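You operate a simulated robot arm through the tools that you are given. There is no shell and no other tool.

You run a simulated two-armed robot. Do the job below in one go: nothing can be reset, and whatever is moved stays where it is left.

## Task
Print the pictures from the expo memory card.
Fine: copy it once in the card dock, set the printer copies slider to the count that the dock shows and press the print key at ready, one run only. Press the dock eject key before the card comes out; it goes back in the card stand. Leave the rest of the cart as it is.

Only the result counts: the job must be done as asked and must still hold three seconds after the hand-in. Knocking over, shifting, dropping, spilling or breaking anything else fails it.

## Robot
Two 7-joint arms with fingered hands on one trunk that stands fixed in place. Base frame: the origin is at the foot of the trunk, x ahead of it, y to its left, z up; the work surface is at about z = 0.854. Lengths are in m, angles in rad, forces in N, time in s.
The left shoulder is at [0.07, 0.142, 1.314], the right one opposite. With the tool pointing down near the work surface each hand reaches from about 0.1 to 0.76 m from the base axis, measured 20 degrees to its own side. Payload 3.6 kg a hand.
The tool frame of a hand sits at the grasp point between the pads (the TCP): z along the fingers, y along the line on which they close. The tips reach 0.025 m beyond it. The gripper opens to 0.088 m; its body begins 0.029 m behind the TCP. The gripper is a hand of 5 fingers: y runs from the thumb to the fingers, the wrist lies at [-0.013, -0.097, -0.162] in the tool frame, and closing takes about 1.5 s.
Orientation is that of the tool frame in the base frame, as [roll, pitch, yaw] about the fixed x, y, z axes, in that order (R = Rz(yaw) Ry(pitch) Rx(roll)). With the fingers straight down and the wrist toward the robot, the tool's x, y and z point along [0, 1, 0], [1, 0, 0] and [0, 0, -1] of the base frame.

## Interface
- The arms move only by the tool apply_moves. It takes "left_commands", "right_commands" or both (then of equal length, played together; a hand with none holds still); each is a list of rows, each a list of 6 numbers: the turn, a rotation vector about the tool's x, y, z in rad, then the shift along the tool's x, y, z in m. In form: [[ax, ay, az, x, y, z], ...]. A call has 1 to 20 rows; each row shifts and turns the commanded pose from where the row before left it, along the tool's axes as they then stand. "left_claw" and "right_claw" are, for a hand that has rows, the gripper command, from -1 (shut) to 1 (fully open), values between in proportion, set as the call begins (left out, the last holds). A row lasts 0.2 s, in which the tool goes at most 0.05 m and 0.15 rad; a call with a longer step from one row to the next is refused whole, and so is a gripper value outside its range. Where a pose cannot be reached the arm comes as near as it can. A force on the tool above 40 N (or 10 N above the force at the start of the call, whichever is more), or a blocked arm, ends the call early, and 0.2 s more pass. Each finger travels about 0.072 m/s and halts on what it meets, pressing with about 34 N; the grip force reading is that of the motor and also rises with nothing between the fingers. The clock runs only during rows and for 0.2 s after the last one: add rows that do not move to give the fingers time. The reply holds the time, the measured pose of the TCP, the force on the tool along the base axes, the opening and the grip force, in the units named above and with some noise, with the torque about the TCP (base axes, N m) and any sound that the robot's microphone picked up.
- Cameras (640 x 400 px; columns grow to the right, rows downward): "scene" is now at [0.1165, -0.0449, 1.5262]; the picture's right is [-0.59, -0.81, -0.00], its down [-0.59, 0.43, -0.68] and it looks along [0.55, -0.40, -0.73] (base axes); focal length 214 px, centre (320, 200). "left" rides on the left gripper at [-0.059, -0.079, -0.105] in its tool frame; the picture's right is [-0.73, -0.32, 0.61], its down [0.62, -0.68, 0.38] and it looks along [0.29, 0.66, 0.70] (tool axes); focal length 234 px, centre (320, 200). "right" rides on the right gripper at [0.059, -0.079, -0.105] in its tool frame; the picture's right is [-0.73, 0.32, -0.61], its down [-0.62, -0.68, 0.38] and it looks along [-0.29, 0.66, 0.70] (tool axes); focal length 234 px, centre (320, 200). There is no depth. A picture from a camera that has moved, and an enlarged one, comes with that camera's place and axes in the base frame and with its lens.
- grab_frame(camera): a new picture of that camera. No time passes.
- slide_trunk(by): slides the trunk up (or, below 0, down) by that many m; the arms and the scene camera ride with it, the base frame stays. It gives what a move gives, with no picture.
- finger_targets(index, middle, ring, little, thumb_bend, thumb_turn, hand): sets how far each is bent, from 0 (flat) to 1 (curled in); at 0.3 the hand is open as for a grip, at 0.7 the pads meet at the TCP. One left out holds its place. A second passes; each finger stops where it meets its share of the squeeze, and holds until it gets a number again. A gripper value or a shape takes the hand back. It gives what a move gives, with no picture; readings hold the bend of each and the force on index, middle, ring, little, thumb and palm. thumb_turn goes from beside the hand (0) to across from the fingers (1), as for a grip.
- grasp_type(shape, hand): the hand has 5 fingers and takes this shape, open, in about a second: jaw (thumb against the fingers, like two jaws); tri (thumb and two fingers); tip (a fingertip pinch); poke (one finger out to press); point (the index stretched); flat (the hand flat); cup (the hand cupped); fist (a fist). The gripper value then closes the fingers along that shape, each until it touches; the sizes above hold for jaw. It gives what a move gives, with no picture.
- aim_head(pan, tilt): turns the head with the scene camera to pan (to the left, within 1.501 rad either way) and tilt (down, from -0.506 to 1.204), counted from straight ahead of the robot. It gives what a move gives.
- enlarge(camera, box): a new picture of the part [left, top, right, bottom] of that camera's present view, enlarged. No time passes.
- sign_off(): hands the job in; it is judged then, once.

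Places have to be worked out from the pictures, the camera data and where the tool is seen. Open the grippers and draw the arms clear of the work before you hand the job in, unless the task says otherwise.

The tools are called after ">>>" by a JSON object that holds its "op" and its "data". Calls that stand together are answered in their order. apply_moves: Moves the arms, as the interface text tells. Its arguments: {"type":"object","properties":{"left_commands":{"type":"array"},"left_claw":{"type":"number"},"right_commands":{"type":"array"},"right_claw":{"type":"number"}},"required":[]} The other tools are called the same way: slide_trunk (by) moves the trunk up or down; grasp_type (shape, hand) gives the hand a shape; finger_targets (index, middle, ring, little, thumb_bend, thumb_turn, hand) moves the fingers one by one; aim_head (pan, tilt) turns the head that bears the scene camera; grab_frame (camera) takes a picture; enlarge (camera, box) takes an enlarged picture of a part of a camera's view; sign_off () hands the job in.

At the start:

```text
time: 0.0
left_ee_pos: [0.4052, -0.0626, 1.3101]
left_tcp_rot: [3.141, 0.001, 1.571]
left_ft_force: [0.1, -0.8, 0.3]
left_moment: [0.0, -0.02, 0.0]
left_grip_width: 0.0874
left_grasp_force: 0.0
left_shape: jaw
left_bend: [0.3, 0.3, 0.3, 0.3, 0.3, 0.98]
left_finger forces: [0.0, 0.1, 0.0, 0.1, 0.0, 0.0]
right_ee_pos: [0.2978, -0.4542, 1.3517]
right_tcp_rot: [-3.141, 0.0, 1.569]
right_ft_force: [0.0, -0.3, 0.3]
right_moment: [0.01, -0.01, -0.01]
right_grip_width: 0.0873
right_grasp_force: 0.2
right_shape: jaw
right_bend: [0.3, 0.3, 0.3, 0.3, 0.3, 0.98]
right_finger forces: [0.0, 0.0, 0.0, 0.0, 0.0, 0.1]
trunk travel left (down, up): [-0.85, 0.09]
head pan, tilt (commanded): [-0.63, 0.819]
```

scene: 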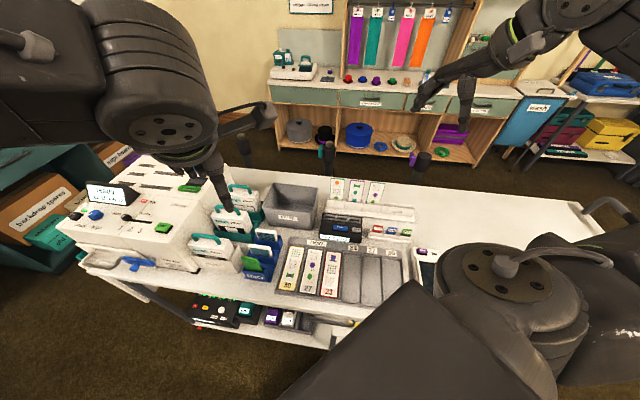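
right: 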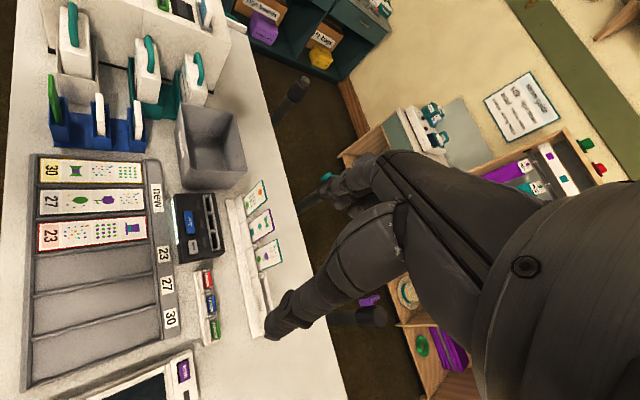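
left: 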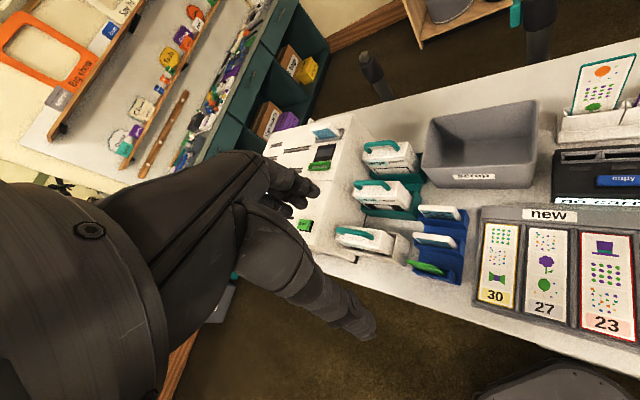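

I start by looking closely at the cart: the card dock, card stand, and printer need to be identified before moving.

>>> {"op": "enlarge", "data": {"camera": "scene", "box": [60, 150, 220, 280]}}

>>> {"op": "enlarge", "data": {"camera": "scene", "box": [280, 170, 440, 310]}}

>>> {"op": "enlarge", "data": {"camera": "right", "box": [160, 170, 290, 350]}}

>>> {"op": "enlarge", "data": {"camera": "left", "box": [240, 100, 480, 290]}}

```text
3.08 times, centred on (140, 215) of scene
camera zoom: at [0.1165, -0.0449, 1.5262], right [-0.59, -0.81, 0.0], down [-0.59, 0.43, -0.68], along [0.55, -0.4, -0.73], focal length 660 px, centre (874, 154)
```

zoom: 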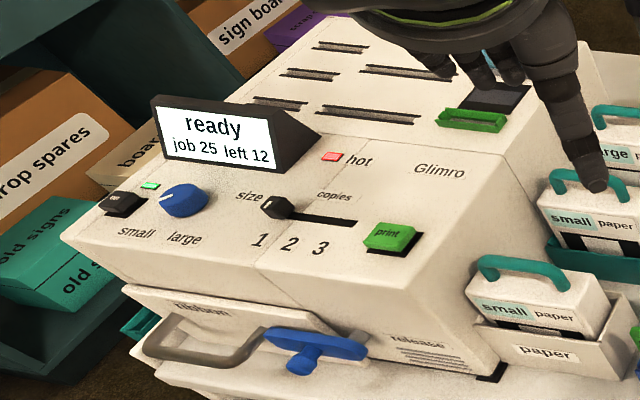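

```text
2.86 times, centred on (360, 240) of scene
camera zoom: at [0.1165, -0.0449, 1.5262], right [-0.59, -0.81, 0.0], down [-0.59, 0.43, -0.68], along [0.55, -0.4, -0.73], focal length 613 px, centre (206, 86)
```

zoom: 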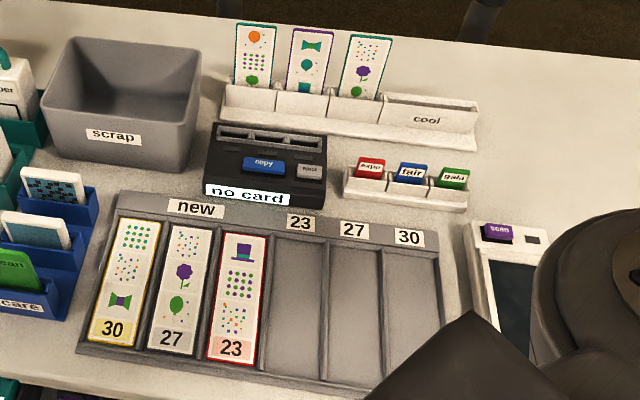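

```text
2.22 times, centred on (225, 260) of right
camera zoom: at [0.2192, -0.3969, 1.4564], right [0.32, -0.73, 0.61], down [-0.68, -0.62, -0.38], along [0.66, -0.29, -0.7], focal length 520 px, centre (531, 67)
```

zoom: 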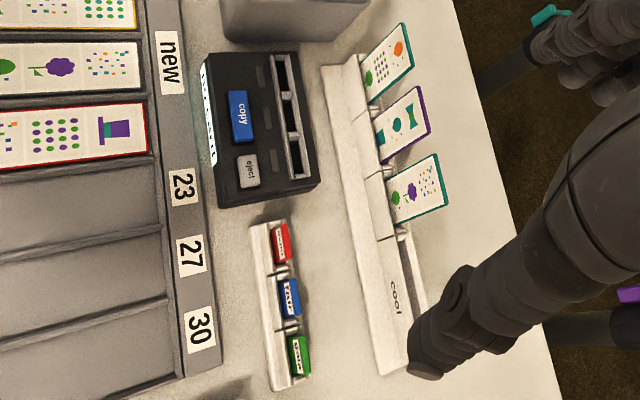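

```text
2.11 times, centred on (360, 195) of left
camera zoom: at [0.3259, -0.119, 1.4141], right [-0.32, -0.73, -0.61], down [-0.68, 0.62, -0.38], along [0.66, 0.29, -0.7], focal length 493 px, centre (236, 210)
```

zoom: 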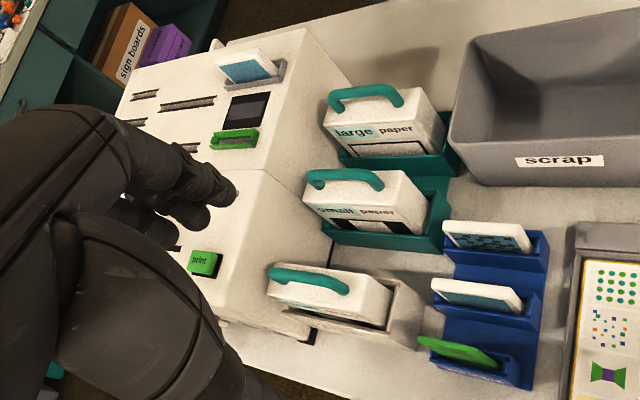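

The dock sits at about (0.44, -0.37), the card stand with the expo card at about (0.36, -0.48), and the cart is turned about 45° to the right. I bring the right hand closer (well above the cart) and turn it in line with the cart to look with its wrist camera.

>>> {"op": "apply_moves", "data": {"right_commands": [[0, 0, 0, 0.0171, 0.0024, 0.033], [0, 0, 0, 0.0171, 0.0024, 0.033], [0, 0, 0, 0.0171, 0.0024, 0.033], [0, 0, 0, 0.0171, 0.0024, 0.033], [0, 0, 0, 0.0171, 0.0024, 0.033], [0, 0, 0, 0.0171, 0.0024, 0.033], [0, 0, 0, 0.0171, 0.0024, 0.033], [0, 0, 0, 0.0171, 0.0024, 0.033], [0, 0, 0.131, 0.0171, 0.0024, 0.02], [0, 0, 0.131, 0.0171, 0.0024, 0.02], [0, 0, 0.131, 0, 0, 0], [0, 0, 0.131, 0, 0, 0], [0, 0, 0.131, 0, 0, 0], [0, 0, 0.131, 0, 0, 0]]}}

>>> {"op": "grab_frame", "data": {"camera": "right"}}

>>> {"op": "grab_frame", "data": {"camera": "scene"}}

```text
time: 3.0
left_ee_pos: [0.4038, -0.0614, 1.3098]
left_tcp_rot: [3.139, 0.002, 1.572]
left_ft_force: [0.3, -1.0, -0.6]
left_moment: [0.0, 0.03, 0.0]
left_grip_width: 0.0876
left_grasp_force: 0.1
left_shape: jaw
left_bend: [0.3, 0.3, 0.3, 0.3, 0.3, 0.98]
left_finger forces: [0.0, 0.1, 0.0, 0.0, 0.0, 0.0]
right_ee_pos: [0.348, -0.3674, 1.0491]
right_tcp_rot: [3.117, 0.007, 0.876]
right_ft_force: [0.5, 0.7, 0.6]
right_moment: [-0.01, 0.02, 0.0]
right_grip_width: 0.0878
right_grasp_force: 0.1
right_shape: jaw
right_bend: [0.3, 0.3, 0.3, 0.3, 0.3, 0.98]
right_finger forces: [0.1, 0.0, 0.1, 0.0, 0.1, 0.1]
right hand out of reach, approached as far as the arm can: row 5, 6, 7, 9, 11, 13, 14
trunk travel left (down, up): [-0.85, 0.09]
head pan, tilt (commanded): [-0.63, 0.819]
```

```text
taken
camera right: at [0.3223, -0.2695, 1.1503], right [-0.22, -0.75, 0.62], down [-0.92, -0.05, -0.39], along [0.33, -0.66, -0.68], focal length 234 px, centre (320, 200)
```

right: 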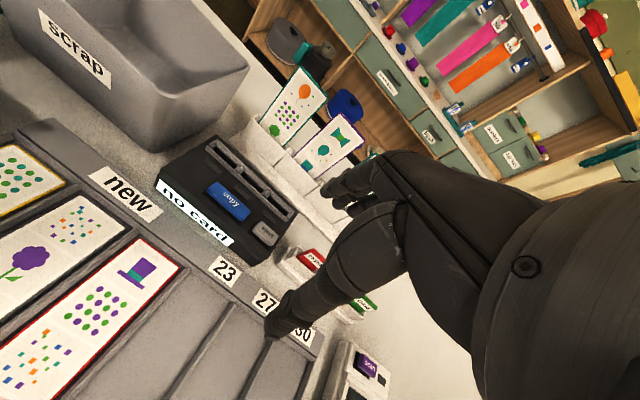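

```text
taken
camera scene: at [0.1157, -0.0448, 1.5262], right [-0.59, -0.81, 0.0], down [-0.59, 0.43, -0.68], along [0.55, -0.4, -0.73], focal length 214 px, centre (320, 200)
```

scene: 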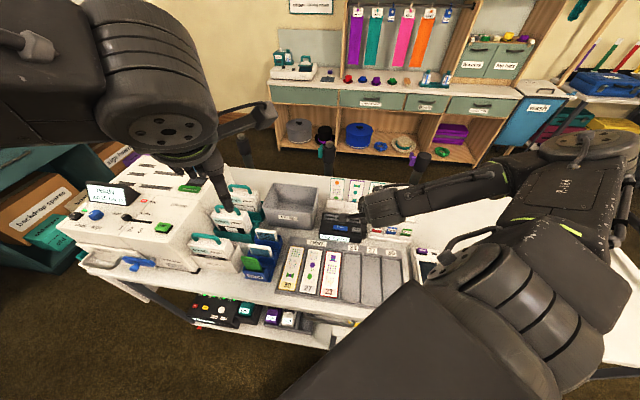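

The wrist camera now shows the dock ("no card", copy, eject) well; the arm stopped a little short because it is folded close. I enlarge the dock and stand to see their slots.

>>> {"op": "enlarge", "data": {"camera": "right", "box": [140, 110, 340, 280]}}

>>> {"op": "enlarge", "data": {"camera": "right", "box": [260, 200, 420, 340]}}

>>> {"op": "enlarge", "data": {"camera": "scene", "box": [60, 150, 220, 280]}}

```text
2.35 times, centred on (240, 195) of right
camera zoom: at [0.3223, -0.2695, 1.1503], right [-0.22, -0.75, 0.62], down [-0.92, -0.05, -0.39], along [0.33, -0.66, -0.68], focal length 551 px, centre (508, 212)
```

zoom: 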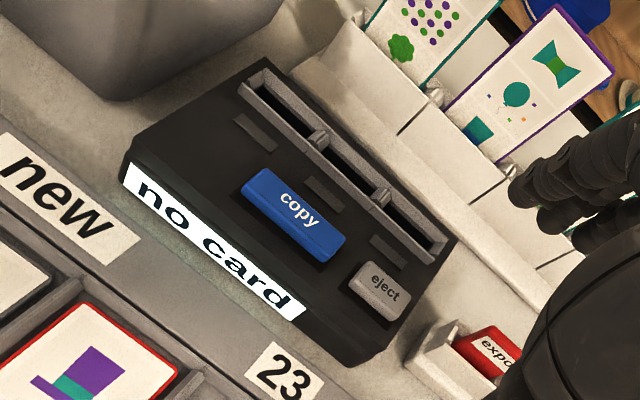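

```text
2.86 times, centred on (340, 270) of right
camera zoom: at [0.3223, -0.2695, 1.1503], right [-0.22, -0.75, 0.62], down [-0.92, -0.05, -0.39], along [0.33, -0.66, -0.68], focal length 669 px, centre (263, 0)
```

zoom: 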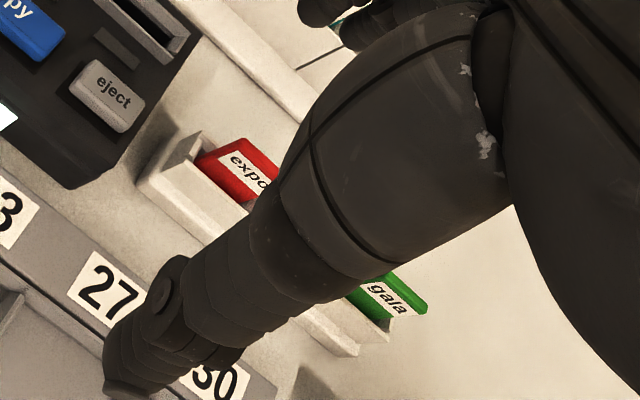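

```text
3.08 times, centred on (140, 215) of scene
camera zoom: at [0.1157, -0.0448, 1.5262], right [-0.59, -0.81, 0.0], down [-0.59, 0.43, -0.68], along [0.55, -0.4, -0.73], focal length 660 px, centre (874, 154)
```

zoom: 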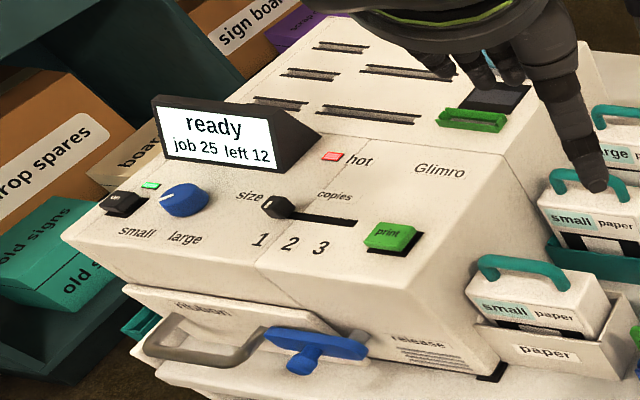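

The dock has three bays at its back edge, with copy and eject keys in front. I turn the left hand so its camera looks at the dock and stand, and shift the right hand back out of that view.

>>> {"op": "apply_moves", "data": {"left_commands": [[0, 0, 0.15, 0, 0, 0], [0, 0, 0.15, 0, 0, 0], [0, 0, 0.15, 0, 0, 0], [0, 0, 0.15, 0, 0, 0], [0, 0, 0.15, 0, 0, 0], [0, 0, 0.15, 0, 0, 0], [0, 0, 0.1, 0, 0, 0]], "right_commands": [[0, 0, 0, -0.025, 0, -0.012], [0, 0, 0, -0.025, 0, -0.012], [0, 0, 0, -0.025, 0, -0.012], [0, 0, 0, -0.025, 0, -0.012], [0, 0, 0, -0.025, 0, -0.012], [0, 0, 0, -0.025, 0, -0.012], [0, 0, 0, -0.025, 0, -0.012]]}}

>>> {"op": "grasp_type", "data": {"hand": "right", "shape": "tip"}}

>>> {"op": "grab_frame", "data": {"camera": "left"}}

>>> {"op": "grab_frame", "data": {"camera": "right"}}

>>> {"op": "grab_frame", "data": {"camera": "scene"}}

```text
time: 4.6
left_ee_pos: [0.4042, -0.0602, 1.3104]
left_tcp_rot: [3.14, 0.0, 0.571]
left_ft_force: [-1.1, 0.2, -0.7]
left_moment: [0.07, 0.01, -0.04]
left_grip_width: 0.0873
left_grasp_force: 0.1
left_shape: jaw
left_bend: [0.3, 0.3, 0.3, 0.3, 0.3, 0.98]
left_finger forces: [0.1, 0.0, 0.0, 0.0, 0.0, 0.1]
right_ee_pos: [0.2474, -0.5089, 1.1254]
right_tcp_rot: [3.119, 0.006, 0.878]
right_ft_force: [-0.1, 1.1, -0.3]
right_moment: [-0.03, 0.01, -0.02]
right_grip_width: 0.0877
right_grasp_force: 0.1
right_shape: jaw
right_bend: [0.3, 0.3, 0.3, 0.3, 0.3, 0.98]
right_finger forces: [0.0, 0.0, 0.0, 0.0, 0.0, 0.0]
right hand out of reach, approached as far as the arm can: row 1, 2, 3
trunk travel left (down, up): [-0.85, 0.09]
head pan, tilt (commanded): [-0.63, 0.819]
```

```text
time: 5.5
left_ee_pos: [0.4048, -0.0625, 1.3108]
left_tcp_rot: [3.138, 0.0, 0.574]
left_ft_force: [-0.1, -0.5, 0.3]
left_moment: [0.01, -0.01, 0.0]
left_grip_width: 0.0876
left_grasp_force: 0.2
left_shape: jaw
left_bend: [0.3, 0.3, 0.3, 0.3, 0.3, 0.98]
left_finger forces: [0.0, 0.0, 0.0, 0.0, 0.1, 0.0]
right_ee_pos: [0.2476, -0.5091, 1.1245]
right_tcp_rot: [3.118, 0.007, 0.878]
right_ft_force: [1.0, -0.5, -0.4]
right_moment: [0.0, -0.02, 0.0]
right_grip_width: 0.0879
right_grasp_force: 0.1
right_shape: tip
right_bend: [0.3, 0.98, 0.99, 0.99, 0.3, 0.98]
right_finger forces: [0.0, 0.0, 0.0, 0.1, 0.0, 0.0]
trunk travel left (down, up): [-0.85, 0.09]
head pan, tilt (commanded): [-0.63, 0.819]
```

```text
taken
camera left: at [0.3125, -0.0257, 1.4143], right [-0.78, -0.12, -0.61], down [0.15, 0.91, -0.38], along [0.6, -0.4, -0.7], focal length 234 px, centre (320, 200)
```

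left: 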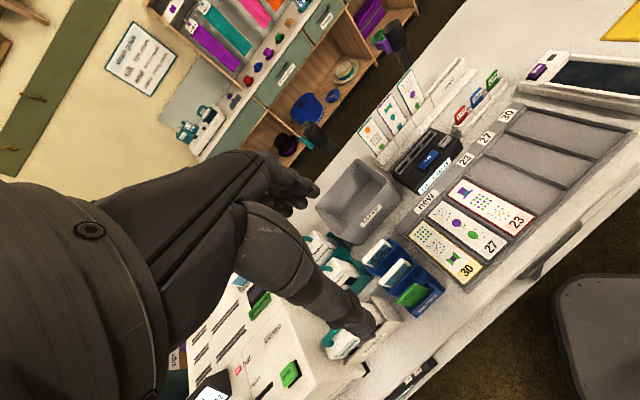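

```text
taken
camera right: at [0.2237, -0.4114, 1.2262], right [-0.22, -0.75, 0.62], down [-0.92, -0.05, -0.39], along [0.33, -0.66, -0.68], focal length 234 px, centre (320, 200)
```

right: 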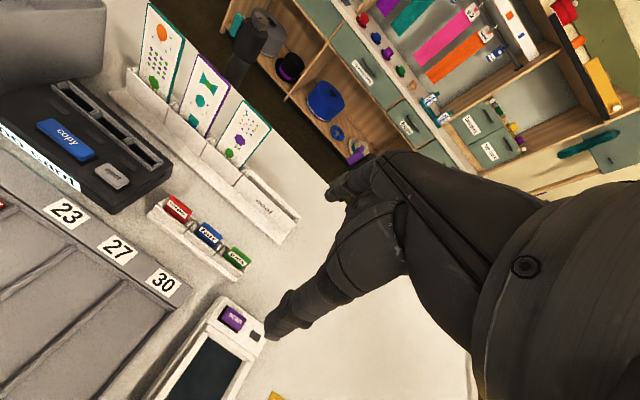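

```text
taken
camera scene: at [0.1167, -0.045, 1.5261], right [-0.59, -0.81, 0.0], down [-0.59, 0.43, -0.68], along [0.55, -0.4, -0.73], focal length 214 px, centre (320, 200)
```

scene: 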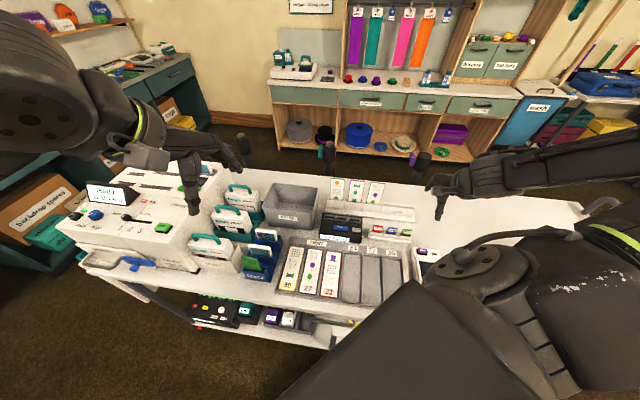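

The tip shape leaves only index and thumb out, which suits the narrow cards. Now I enlarge the stand and dock from all three cameras to triangulate.

>>> {"op": "enlarge", "data": {"camera": "right", "box": [130, 170, 270, 290]}}

>>> {"op": "enlarge", "data": {"camera": "scene", "box": [310, 200, 430, 275]}}

>>> {"op": "enlarge", "data": {"camera": "left", "box": [380, 60, 520, 200]}}

>>> {"op": "enlarge", "data": {"camera": "right", "box": [0, 70, 180, 220]}}

```text
3.33 times, centred on (200, 230) of right
camera zoom: at [0.2237, -0.4114, 1.2262], right [-0.22, -0.75, 0.62], down [-0.92, -0.05, -0.39], along [0.33, -0.66, -0.68], focal length 781 px, centre (720, 100)
```

zoom: 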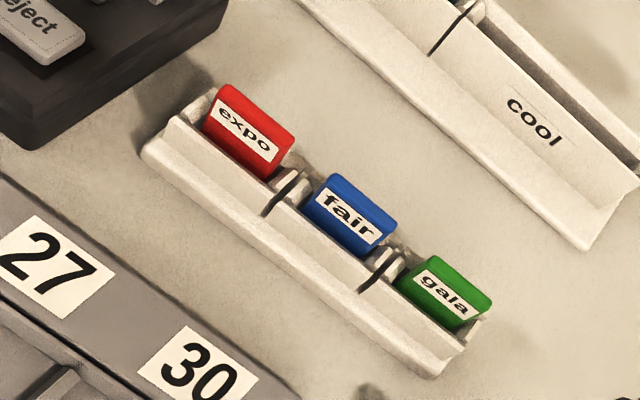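

```text
5.33 times, centred on (370, 238) of scene
camera zoom: at [0.1167, -0.045, 1.5261], right [-0.59, -0.81, 0.0], down [-0.59, 0.43, -0.68], along [0.55, -0.4, -0.73], focal length 1144 px, centre (53, 0)
```

zoom: 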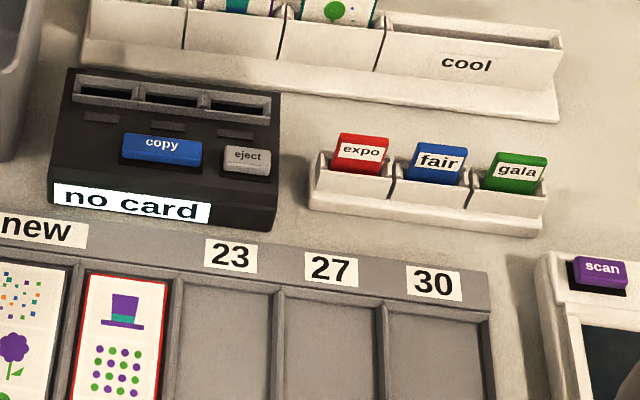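

```text
2.86 times, centred on (450, 130) of left
camera zoom: at [0.3125, -0.0257, 1.4143], right [-0.78, -0.12, -0.61], down [0.15, 0.91, -0.38], along [0.6, -0.4, -0.7], focal length 669 px, centre (-51, 400)
```

zoom: 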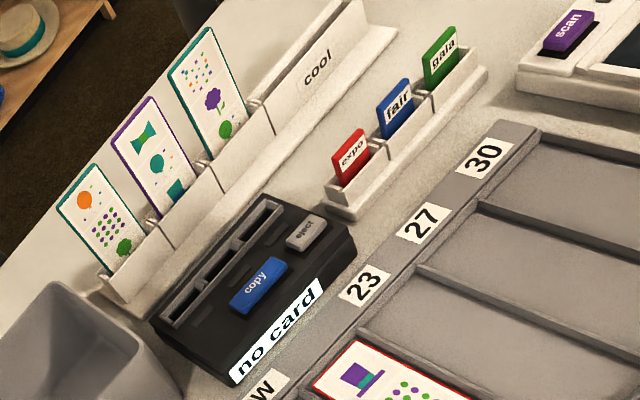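

```text
2.67 times, centred on (90, 145) of right
camera zoom: at [0.2237, -0.4114, 1.2262], right [-0.22, -0.75, 0.62], down [-0.92, -0.05, -0.39], along [0.33, -0.66, -0.68], focal length 624 px, centre (933, 347)
```

zoom: 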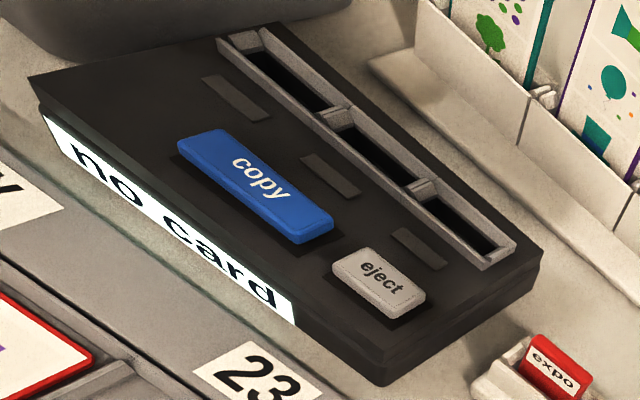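

The stand's base corner triangulates consistently at about (0.362, -0.445, 0.854). I enlarge the expo card tightly in each camera to settle its top edge and height.

>>> {"op": "enlarge", "data": {"camera": "right", "box": [150, 185, 214, 225]}}

>>> {"op": "enlarge", "data": {"camera": "scene", "box": [360, 215, 408, 245]}}

>>> {"op": "enlarge", "data": {"camera": "left", "box": [435, 90, 499, 130]}}

```text
10.00 times, centred on (182, 205) of right
camera zoom: at [0.2237, -0.4114, 1.2262], right [-0.22, -0.75, 0.62], down [-0.92, -0.05, -0.39], along [0.33, -0.66, -0.68], focal length 2342 px, centre (1700, 150)
```

zoom: 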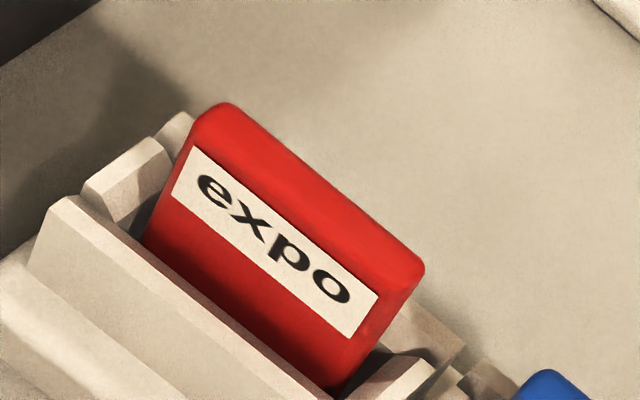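

```text
13.33 times, centred on (384, 230) of scene
camera zoom: at [0.1167, -0.045, 1.5261], right [-0.59, -0.81, 0.0], down [-0.59, 0.43, -0.68], along [0.55, -0.4, -0.73], focal length 2860 px, centre (-533, -200)
```

zoom: 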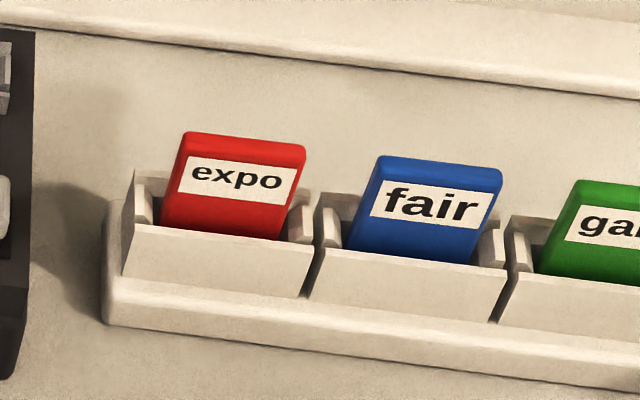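

```text
10.00 times, centred on (467, 110) of left
camera zoom: at [0.3125, -0.0257, 1.4143], right [-0.78, -0.12, -0.61], down [0.15, 0.91, -0.38], along [0.6, -0.4, -0.7], focal length 2342 px, centre (-1150, 1100)
```

zoom: 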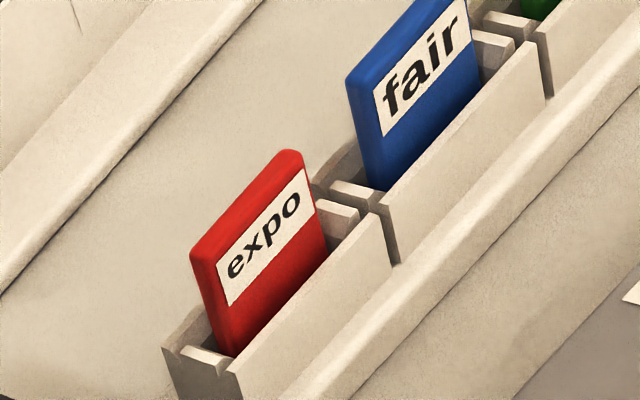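

Label centre of the expo card works out to about (0.352, -0.470, 0.905), card top near z 0.918, card upright, cart yaw about -45°. I place the right hand above the card, vertical and in line with the cart, at TCP z ≈ 1.0.

>>> {"op": "apply_moves", "data": {"right_commands": [[0.0236, 0.007, 0.093, 0, 0, 0], [0, 0, 0, 0.02, 0.009, 0.025], [0, 0, 0, 0.02, 0.009, 0.025], [0, 0, 0, 0.02, 0.009, 0.025], [0, 0, 0, 0.02, 0.009, 0.025], [0, 0, 0, 0.02, 0.009, 0.025], [0, 0, 0, 0, 0, 0]]}}

>>> {"op": "grab_frame", "data": {"camera": "right"}}

>>> {"op": "enlarge", "data": {"camera": "scene", "box": [310, 160, 450, 270]}}

>>> {"op": "enlarge", "data": {"camera": "left", "box": [380, 40, 540, 180]}}

```text
time: 7.1
left_ee_pos: [0.4048, -0.0611, 1.3101]
left_tcp_rot: [3.14, 0.001, 0.573]
left_ft_force: [-0.1, -0.7, 0.2]
left_moment: [-0.02, 0.03, -0.02]
left_grip_width: 0.0874
left_grasp_force: 0.0
left_shape: jaw
left_bend: [0.3, 0.3, 0.3, 0.3, 0.3, 0.98]
left_finger forces: [0.1, 0.0, 0.0, 0.0, 0.0, 0.1]
right_ee_pos: [0.3483, -0.4683, 1.0014]
right_tcp_rot: [3.141, -0.001, 0.786]
right_ft_force: [-1.0, 0.3, -0.4]
right_moment: [-0.04, 0.01, 0.03]
right_grip_width: 0.0878
right_grasp_force: 0.0
right_shape: tip
right_bend: [0.3, 0.98, 0.99, 0.99, 0.3, 0.98]
right_finger forces: [0.1, 0.0, 0.0, 0.1, 0.1, 0.0]
trunk travel left (down, up): [-0.85, 0.09]
head pan, tilt (commanded): [-0.63, 0.819]
```

```text
taken
camera right: at [0.335, -0.3722, 1.1048], right [-0.29, -0.74, 0.61], down [-0.92, 0.04, -0.38], along [0.26, -0.67, -0.7], focal length 234 px, centre (320, 200)
```

right: 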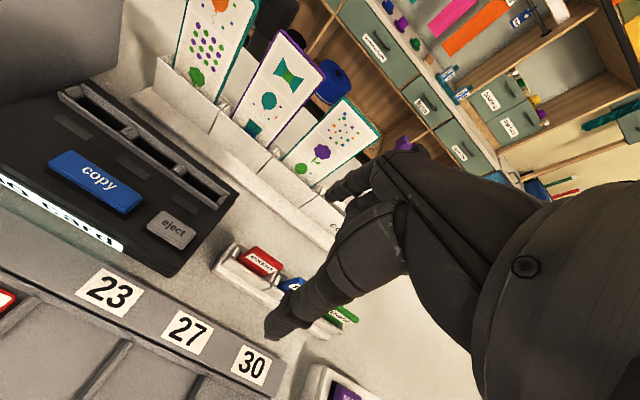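

```text
3.64 times, centred on (380, 215) of scene
camera zoom: at [0.1158, -0.0443, 1.5263], right [-0.59, -0.81, 0.0], down [-0.59, 0.43, -0.68], along [0.55, -0.4, -0.73], focal length 780 px, centre (102, 146)
```

zoom: 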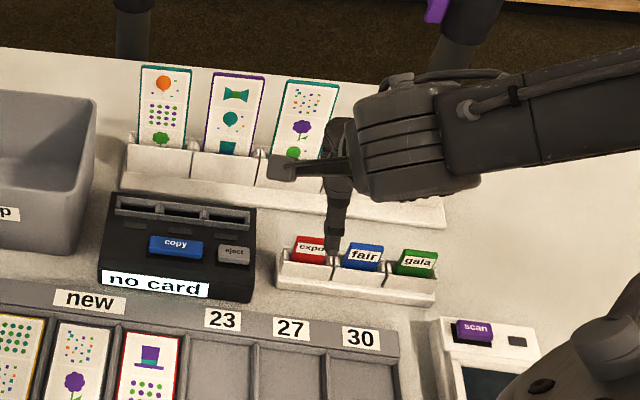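

```text
2.86 times, centred on (460, 110) of left
camera zoom: at [0.3117, -0.0251, 1.4145], right [-0.78, -0.12, -0.61], down [0.16, 0.91, -0.38], along [0.6, -0.4, -0.69], focal length 669 px, centre (-80, 457)
```

zoom: 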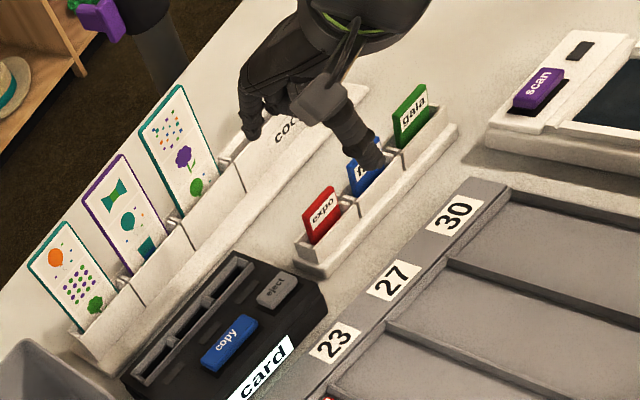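

Thumb tip in the scene picture matches the predicted place to about 2 mm, so my geometry is good. I close the pinch in the air above the card to see exactly where the tips meet relative to the TCP.

>>> {"op": "apply_moves", "data": {"right_commands": [[0, 0, 0, 0, 0, 0], [0, 0, 0, 0, 0, 0], [0, 0, 0, 0, 0, 0], [0, 0, 0, 0, 0, 0], [0, 0, 0, 0, 0, 0], [0, 0, 0, 0, 0, 0], [0, 0, 0, 0, 0, 0], [0, 0, 0, 0, 0, 0]], "right_claw": -1}}

>>> {"op": "grab_frame", "data": {"camera": "right"}}

>>> {"op": "enlarge", "data": {"camera": "scene", "box": [340, 170, 420, 250]}}

>>> {"op": "enlarge", "data": {"camera": "left", "box": [420, 40, 540, 140]}}

```text
time: 8.9
left_ee_pos: [0.4054, -0.0612, 1.3107]
left_tcp_rot: [3.14, 0.001, 0.571]
left_ft_force: [0.0, -0.4, 0.2]
left_moment: [0.01, 0.0, 0.0]
left_grip_width: 0.0875
left_grasp_force: 0.1
left_shape: jaw
left_bend: [0.3, 0.3, 0.3, 0.3, 0.3, 0.98]
left_finger forces: [0.0, 0.0, 0.0, 0.0, 0.0, 0.1]
right_ee_pos: [0.3485, -0.4697, 0.9997]
right_tcp_rot: [-3.141, 0.0, 0.786]
right_ft_force: [-0.7, -0.2, 0.5]
right_moment: [-0.01, 0.02, 0.02]
right_grip_width: 0.0
right_grasp_force: 34.0
right_shape: tip
right_bend: [0.7, 1.0, 1.0, 1.0, 0.79, 1.0]
right_finger forces: [0.1, 0.0, 0.0, 0.1, 0.1, 0.0]
trunk travel left (down, up): [-0.85, 0.09]
head pan, tilt (commanded): [-0.63, 0.819]
```

```text
taken
camera right: at [0.3353, -0.3726, 1.1047], right [-0.29, -0.74, 0.61], down [-0.92, 0.04, -0.38], along [0.26, -0.67, -0.7], focal length 234 px, centre (320, 200)
```

right: 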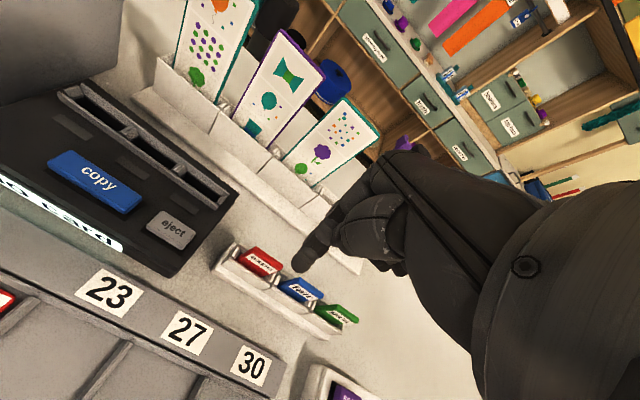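

```text
5.00 times, centred on (380, 210) of scene
camera zoom: at [0.1165, -0.0448, 1.5262], right [-0.59, -0.81, 0.0], down [-0.59, 0.43, -0.68], along [0.55, -0.4, -0.73], focal length 1072 px, centre (20, 150)
```

zoom: 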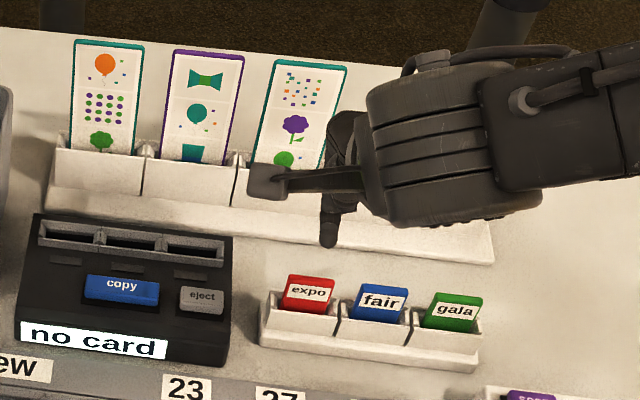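

```text
4.00 times, centred on (480, 90) of left
camera zoom: at [0.3124, -0.0255, 1.4143], right [-0.78, -0.12, -0.61], down [0.15, 0.91, -0.38], along [0.6, -0.4, -0.7], focal length 937 px, centre (-320, 640)
```

zoom: 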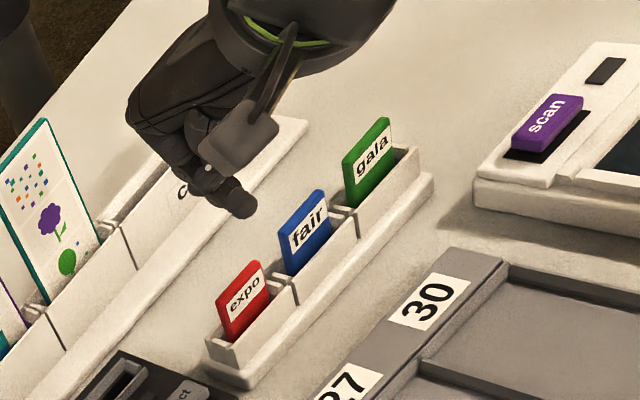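

The pinch meets close to the TCP (thumb tip just on the near side). I half-open the pinch and lower it around the card, keeping the tips above the stand's front wall (TCP z ≈ 0.927).

>>> {"op": "apply_moves", "data": {"right_commands": [[0, 0, 0, 0, 0, 0], [0, 0, 0, 0.0012, 0.0026, 0], [0, 0, 0, 0.0011, 0.0026, 0], [0, 0, 0, 0, 0, 0.015], [0, 0, 0, 0, 0, 0.015], [0, 0, 0, 0, 0, 0.015], [0, 0, 0, 0, 0, 0.014], [0, 0, 0, 0, 0, 0.014], [0, 0, 0, 0, 0, 0]], "right_claw": 0.1}}

>>> {"op": "grab_frame", "data": {"camera": "right"}}

>>> {"op": "enlarge", "data": {"camera": "scene", "box": [350, 190, 414, 250]}}

>>> {"op": "enlarge", "data": {"camera": "left", "box": [430, 60, 526, 140]}}

>>> {"op": "enlarge", "data": {"camera": "right", "box": [200, 160, 392, 340]}}

```text
time: 10.9
left_ee_pos: [0.4051, -0.0619, 1.3097]
left_tcp_rot: [3.14, 0.0, 0.571]
left_ft_force: [0.1, 1.2, -0.1]
left_moment: [-0.02, -0.03, -0.01]
left_grip_width: 0.0877
left_grasp_force: 0.2
left_shape: jaw
left_bend: [0.3, 0.3, 0.3, 0.3, 0.3, 0.98]
left_finger forces: [0.0, 0.0, 0.0, 0.1, 0.1, 0.0]
right_ee_pos: [0.356, -0.4726, 0.9248]
right_tcp_rot: [-3.141, -0.001, 0.784]
right_ft_force: [0.2, -0.4, -0.1]
right_moment: [-0.01, -0.02, -0.01]
right_grip_width: 0.048
right_grasp_force: 0.0
right_shape: tip
right_bend: [0.32, 0.98, 0.99, 0.99, 0.67, 1.0]
right_finger forces: [0.0, 0.0, 0.0, 0.1, 0.0, 0.1]
trunk travel left (down, up): [-0.85, 0.09]
head pan, tilt (commanded): [-0.63, 0.819]
```

```text
taken
camera right: at [0.3415, -0.3766, 1.0301], right [-0.29, -0.74, 0.61], down [-0.92, 0.04, -0.38], along [0.26, -0.67, -0.7], focal length 234 px, centre (320, 200)
```

right: 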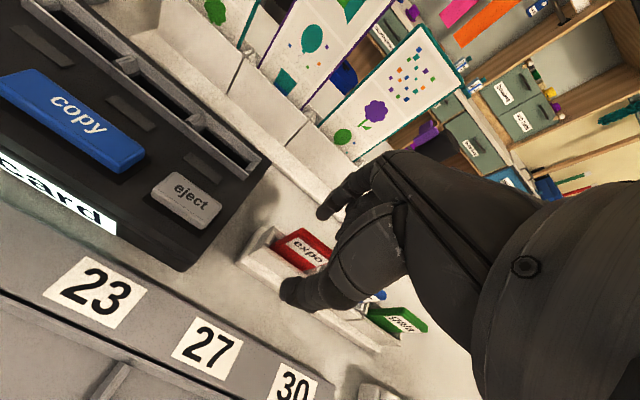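

```text
6.67 times, centred on (382, 220) of scene
camera zoom: at [0.1165, -0.0447, 1.5262], right [-0.59, -0.81, 0.0], down [-0.59, 0.43, -0.68], along [0.55, -0.4, -0.73], focal length 1430 px, centre (-93, 67)
```

zoom: 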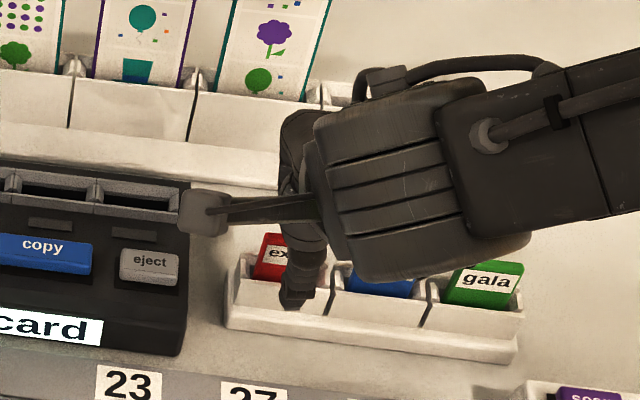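

```text
5.00 times, centred on (478, 100) of left
camera zoom: at [0.3123, -0.0254, 1.4144], right [-0.78, -0.12, -0.61], down [0.15, 0.91, -0.38], along [0.6, -0.4, -0.7], focal length 1171 px, centre (-470, 700)
```

zoom: 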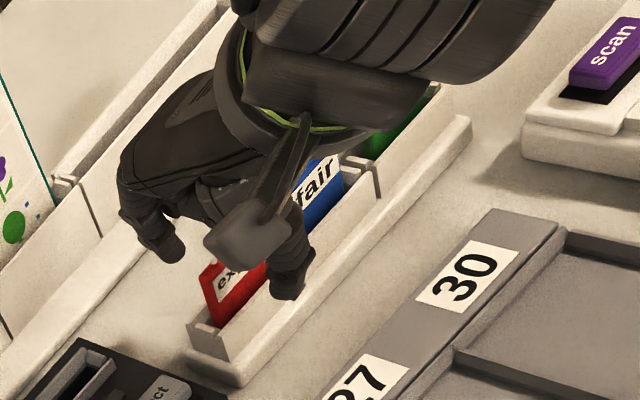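

```text
2.22 times, centred on (296, 250) of right
camera zoom: at [0.3415, -0.3766, 1.0301], right [-0.29, -0.74, 0.61], down [-0.92, 0.04, -0.38], along [0.26, -0.67, -0.7], focal length 520 px, centre (373, 89)
```

zoom: 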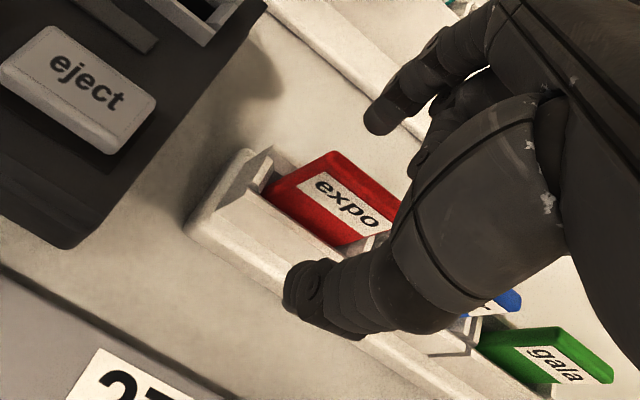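

The tips straddle the card evenly (thumb about 3 cm in front, index about 3 cm behind), with the card mid-plane about 2.5 mm nearer than the TCP. I shift back 2.5 mm, go down 4 mm and close to about 20 mm to check before gripping.

>>> {"op": "apply_moves", "data": {"right_commands": [[0, 0, 0, -0.001, -0.0025, 0.002], [0, 0, 0, 0, 0, 0.002], [0, 0, 0, 0, 0, 0], [0, 0, 0, 0, 0, 0], [0, 0, 0, 0, 0, 0]], "right_claw": -0.55}}

>>> {"op": "enlarge", "data": {"camera": "right", "box": [240, 190, 368, 310]}}

>>> {"op": "enlarge", "data": {"camera": "left", "box": [430, 60, 526, 140]}}

>>> {"op": "enlarge", "data": {"camera": "scene", "box": [350, 190, 414, 250]}}

```text
time: 12.1
left_ee_pos: [0.4047, -0.061, 1.3102]
left_tcp_rot: [3.14, -0.001, 0.574]
left_ft_force: [0.2, -0.3, 0.3]
left_moment: [0.04, 0.01, 0.0]
left_grip_width: 0.0873
left_grasp_force: 0.0
left_shape: jaw
left_bend: [0.3, 0.3, 0.3, 0.3, 0.3, 0.98]
left_finger forces: [0.0, 0.0, 0.0, 0.0, 0.1, 0.0]
right_ee_pos: [0.3516, -0.4747, 0.9208]
right_tcp_rot: [-3.14, 0.0, 0.786]
right_ft_force: [0.2, 0.6, 0.2]
right_moment: [0.0, 0.05, 0.0]
right_grip_width: 0.0203
right_grasp_force: 0.1
right_shape: tip
right_bend: [0.73, 0.98, 0.99, 0.99, 0.74, 1.0]
right_finger forces: [0.0, 0.1, 0.0, 0.0, 0.1, 0.0]
trunk travel left (down, up): [-0.85, 0.09]
head pan, tilt (commanded): [-0.63, 0.819]
```

```text
3.33 times, centred on (304, 250) of right
camera zoom: at [0.3389, -0.3767, 1.0261], right [-0.29, -0.74, 0.61], down [-0.92, 0.04, -0.38], along [0.26, -0.67, -0.7], focal length 781 px, centre (373, 33)
```

zoom: 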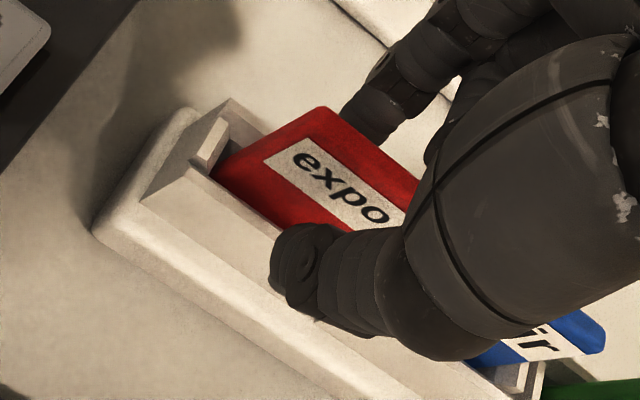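

```text
5.00 times, centred on (478, 100) of left
camera zoom: at [0.3124, -0.0255, 1.4143], right [-0.78, -0.12, -0.61], down [0.15, 0.91, -0.38], along [0.6, -0.4, -0.7], focal length 1171 px, centre (-470, 700)
```

zoom: 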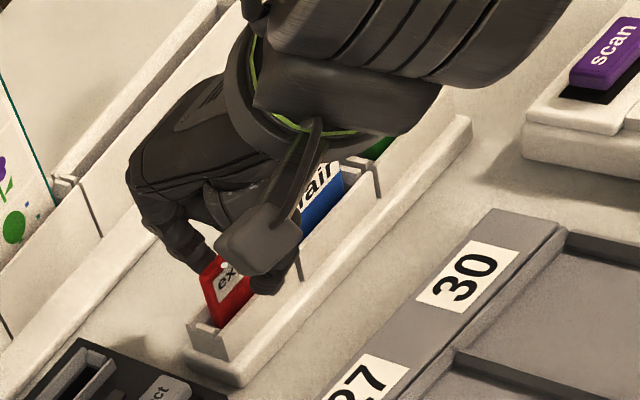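

```text
6.67 times, centred on (382, 220) of scene
camera zoom: at [0.1166, -0.0449, 1.5262], right [-0.59, -0.81, 0.0], down [-0.59, 0.43, -0.68], along [0.55, -0.4, -0.73], focal length 1430 px, centre (-93, 67)
```

zoom: 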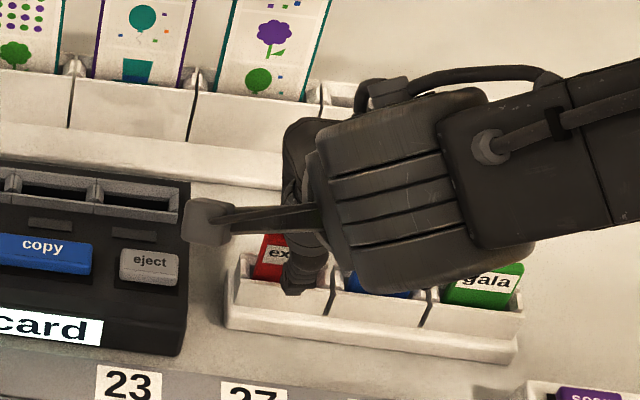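

Thumb and index sit close on both faces with no contact force yet. I close further in a gentle step and watch the forces.

>>> {"op": "apply_moves", "data": {"right_commands": [[0, 0, 0, 0, 0, 0], [0, 0, 0, 0, 0, 0], [0, 0, 0, 0, 0, 0]], "right_claw": -0.78}}

>>> {"op": "enlarge", "data": {"camera": "right", "box": [240, 190, 368, 310]}}

>>> {"op": "enlarge", "data": {"camera": "left", "box": [430, 60, 526, 140]}}

```text
time: 12.9
left_ee_pos: [0.4051, -0.0598, 1.3098]
left_tcp_rot: [3.139, 0.0, 0.571]
left_ft_force: [-0.8, 0.6, 0.6]
left_moment: [0.0, 0.01, -0.02]
left_grip_width: 0.0874
left_grasp_force: 0.0
left_shape: jaw
left_bend: [0.3, 0.3, 0.3, 0.3, 0.3, 0.98]
left_finger forces: [0.0, 0.0, 0.1, 0.0, 0.1, 0.1]
right_ee_pos: [0.3528, -0.4738, 0.9215]
right_tcp_rot: [3.141, 0.0, 0.785]
right_ft_force: [-0.2, -0.6, -0.3]
right_moment: [0.01, -0.03, 0.01]
right_grip_width: 0.0098
right_grasp_force: 0.0
right_shape: tip
right_bend: [0.71, 0.98, 0.99, 0.99, 0.73, 1.0]
right_finger forces: [0.0, 0.0, 0.0, 0.1, 0.1, 0.0]
trunk travel left (down, up): [-0.85, 0.09]
head pan, tilt (commanded): [-0.63, 0.819]
```

```text
3.33 times, centred on (304, 250) of right
camera zoom: at [0.3389, -0.3768, 1.0262], right [-0.29, -0.74, 0.61], down [-0.92, 0.04, -0.38], along [0.26, -0.67, -0.7], focal length 781 px, centre (373, 33)
```

zoom: 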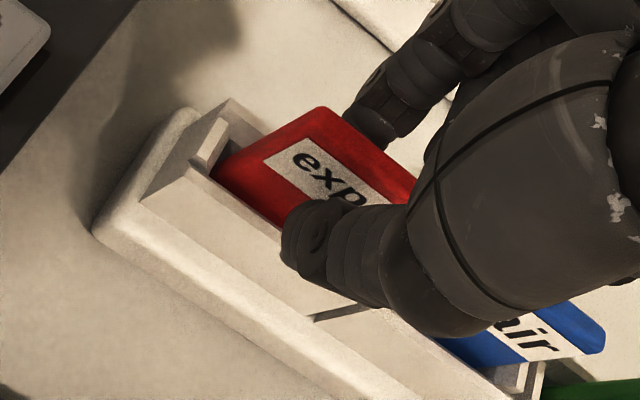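

```text
5.00 times, centred on (478, 100) of left
camera zoom: at [0.3124, -0.0255, 1.4143], right [-0.78, -0.12, -0.61], down [0.15, 0.91, -0.38], along [0.6, -0.4, -0.7], focal length 1171 px, centre (-470, 700)
```

zoom: 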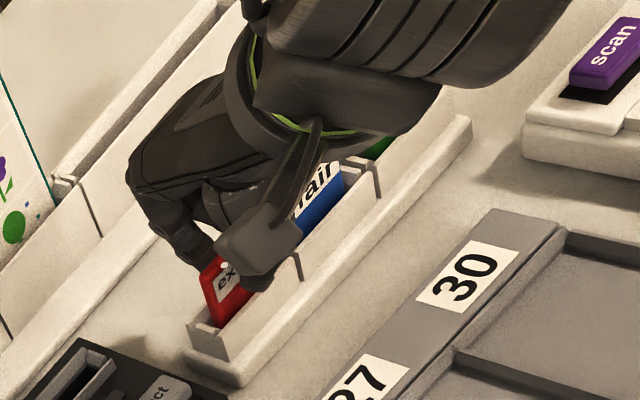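

Width is 9.8 mm with no contact yet and the tips look balanced; I close fully onto the card now.

>>> {"op": "apply_moves", "data": {"right_commands": [[0, 0, 0, 0, 0, 0], [0, 0, 0, 0, 0, 0], [0, 0, 0, 0, 0, 0], [0, 0, 0, 0, 0, 0]], "right_claw": -1}}

>>> {"op": "enlarge", "data": {"camera": "right", "box": [240, 190, 368, 310]}}

>>> {"op": "enlarge", "data": {"camera": "left", "box": [430, 60, 526, 140]}}

>>> {"op": "enlarge", "data": {"camera": "scene", "box": [350, 190, 414, 250]}}

```text
time: 13.9
left_ee_pos: [0.4062, -0.062, 1.3085]
left_tcp_rot: [3.14, 0.0, 0.573]
left_ft_force: [0.1, 1.3, -1.3]
left_moment: [0.04, 0.0, 0.02]
left_grip_width: 0.0873
left_grasp_force: 0.0
left_shape: jaw
left_bend: [0.3, 0.3, 0.3, 0.3, 0.3, 0.98]
left_finger forces: [0.0, 0.0, 0.0, 0.0, 0.1, 0.1]
right_ee_pos: [0.3534, -0.474, 0.9218]
right_tcp_rot: [3.141, -0.001, 0.786]
right_ft_force: [0.9, 0.5, -0.2]
right_moment: [-0.02, 0.0, 0.0]
right_grip_width: 0.0055
right_grasp_force: 34.3
right_shape: tip
right_bend: [0.71, 1.0, 1.0, 1.0, 0.74, 1.0]
right_finger forces: [27.5, 0.1, 0.0, 0.0, 26.9, 0.0]
trunk travel left (down, up): [-0.85, 0.09]
head pan, tilt (commanded): [-0.63, 0.819]
```

```text
3.33 times, centred on (304, 250) of right
camera zoom: at [0.3391, -0.3769, 1.0261], right [-0.29, -0.74, 0.61], down [-0.92, 0.04, -0.38], along [0.26, -0.67, -0.7], focal length 781 px, centre (373, 33)
```

zoom: 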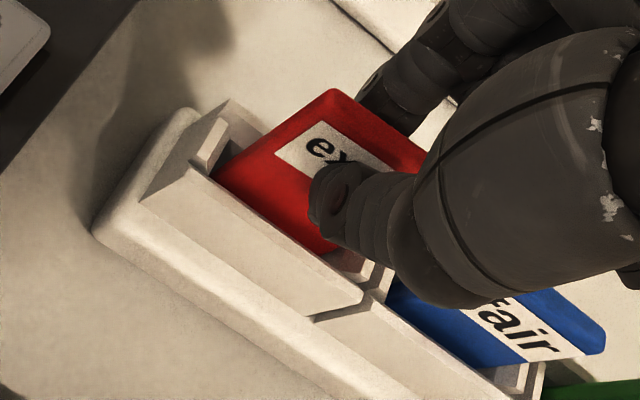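

```text
5.00 times, centred on (478, 100) of left
camera zoom: at [0.3126, -0.0257, 1.4143], right [-0.79, -0.12, -0.61], down [0.15, 0.91, -0.38], along [0.6, -0.4, -0.7], focal length 1171 px, centre (-470, 700)
```

zoom: 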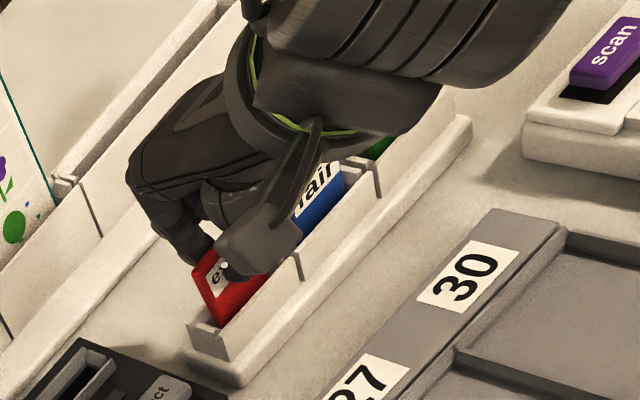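

```text
6.67 times, centred on (382, 220) of scene
camera zoom: at [0.1168, -0.045, 1.5261], right [-0.59, -0.81, 0.0], down [-0.59, 0.43, -0.68], along [0.55, -0.4, -0.73], focal length 1430 px, centre (-93, 67)
```

zoom: 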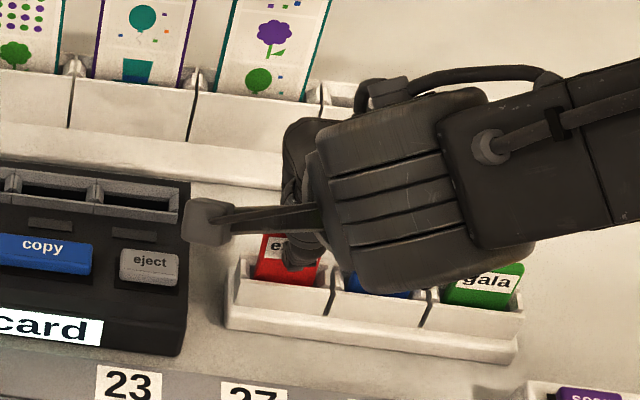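

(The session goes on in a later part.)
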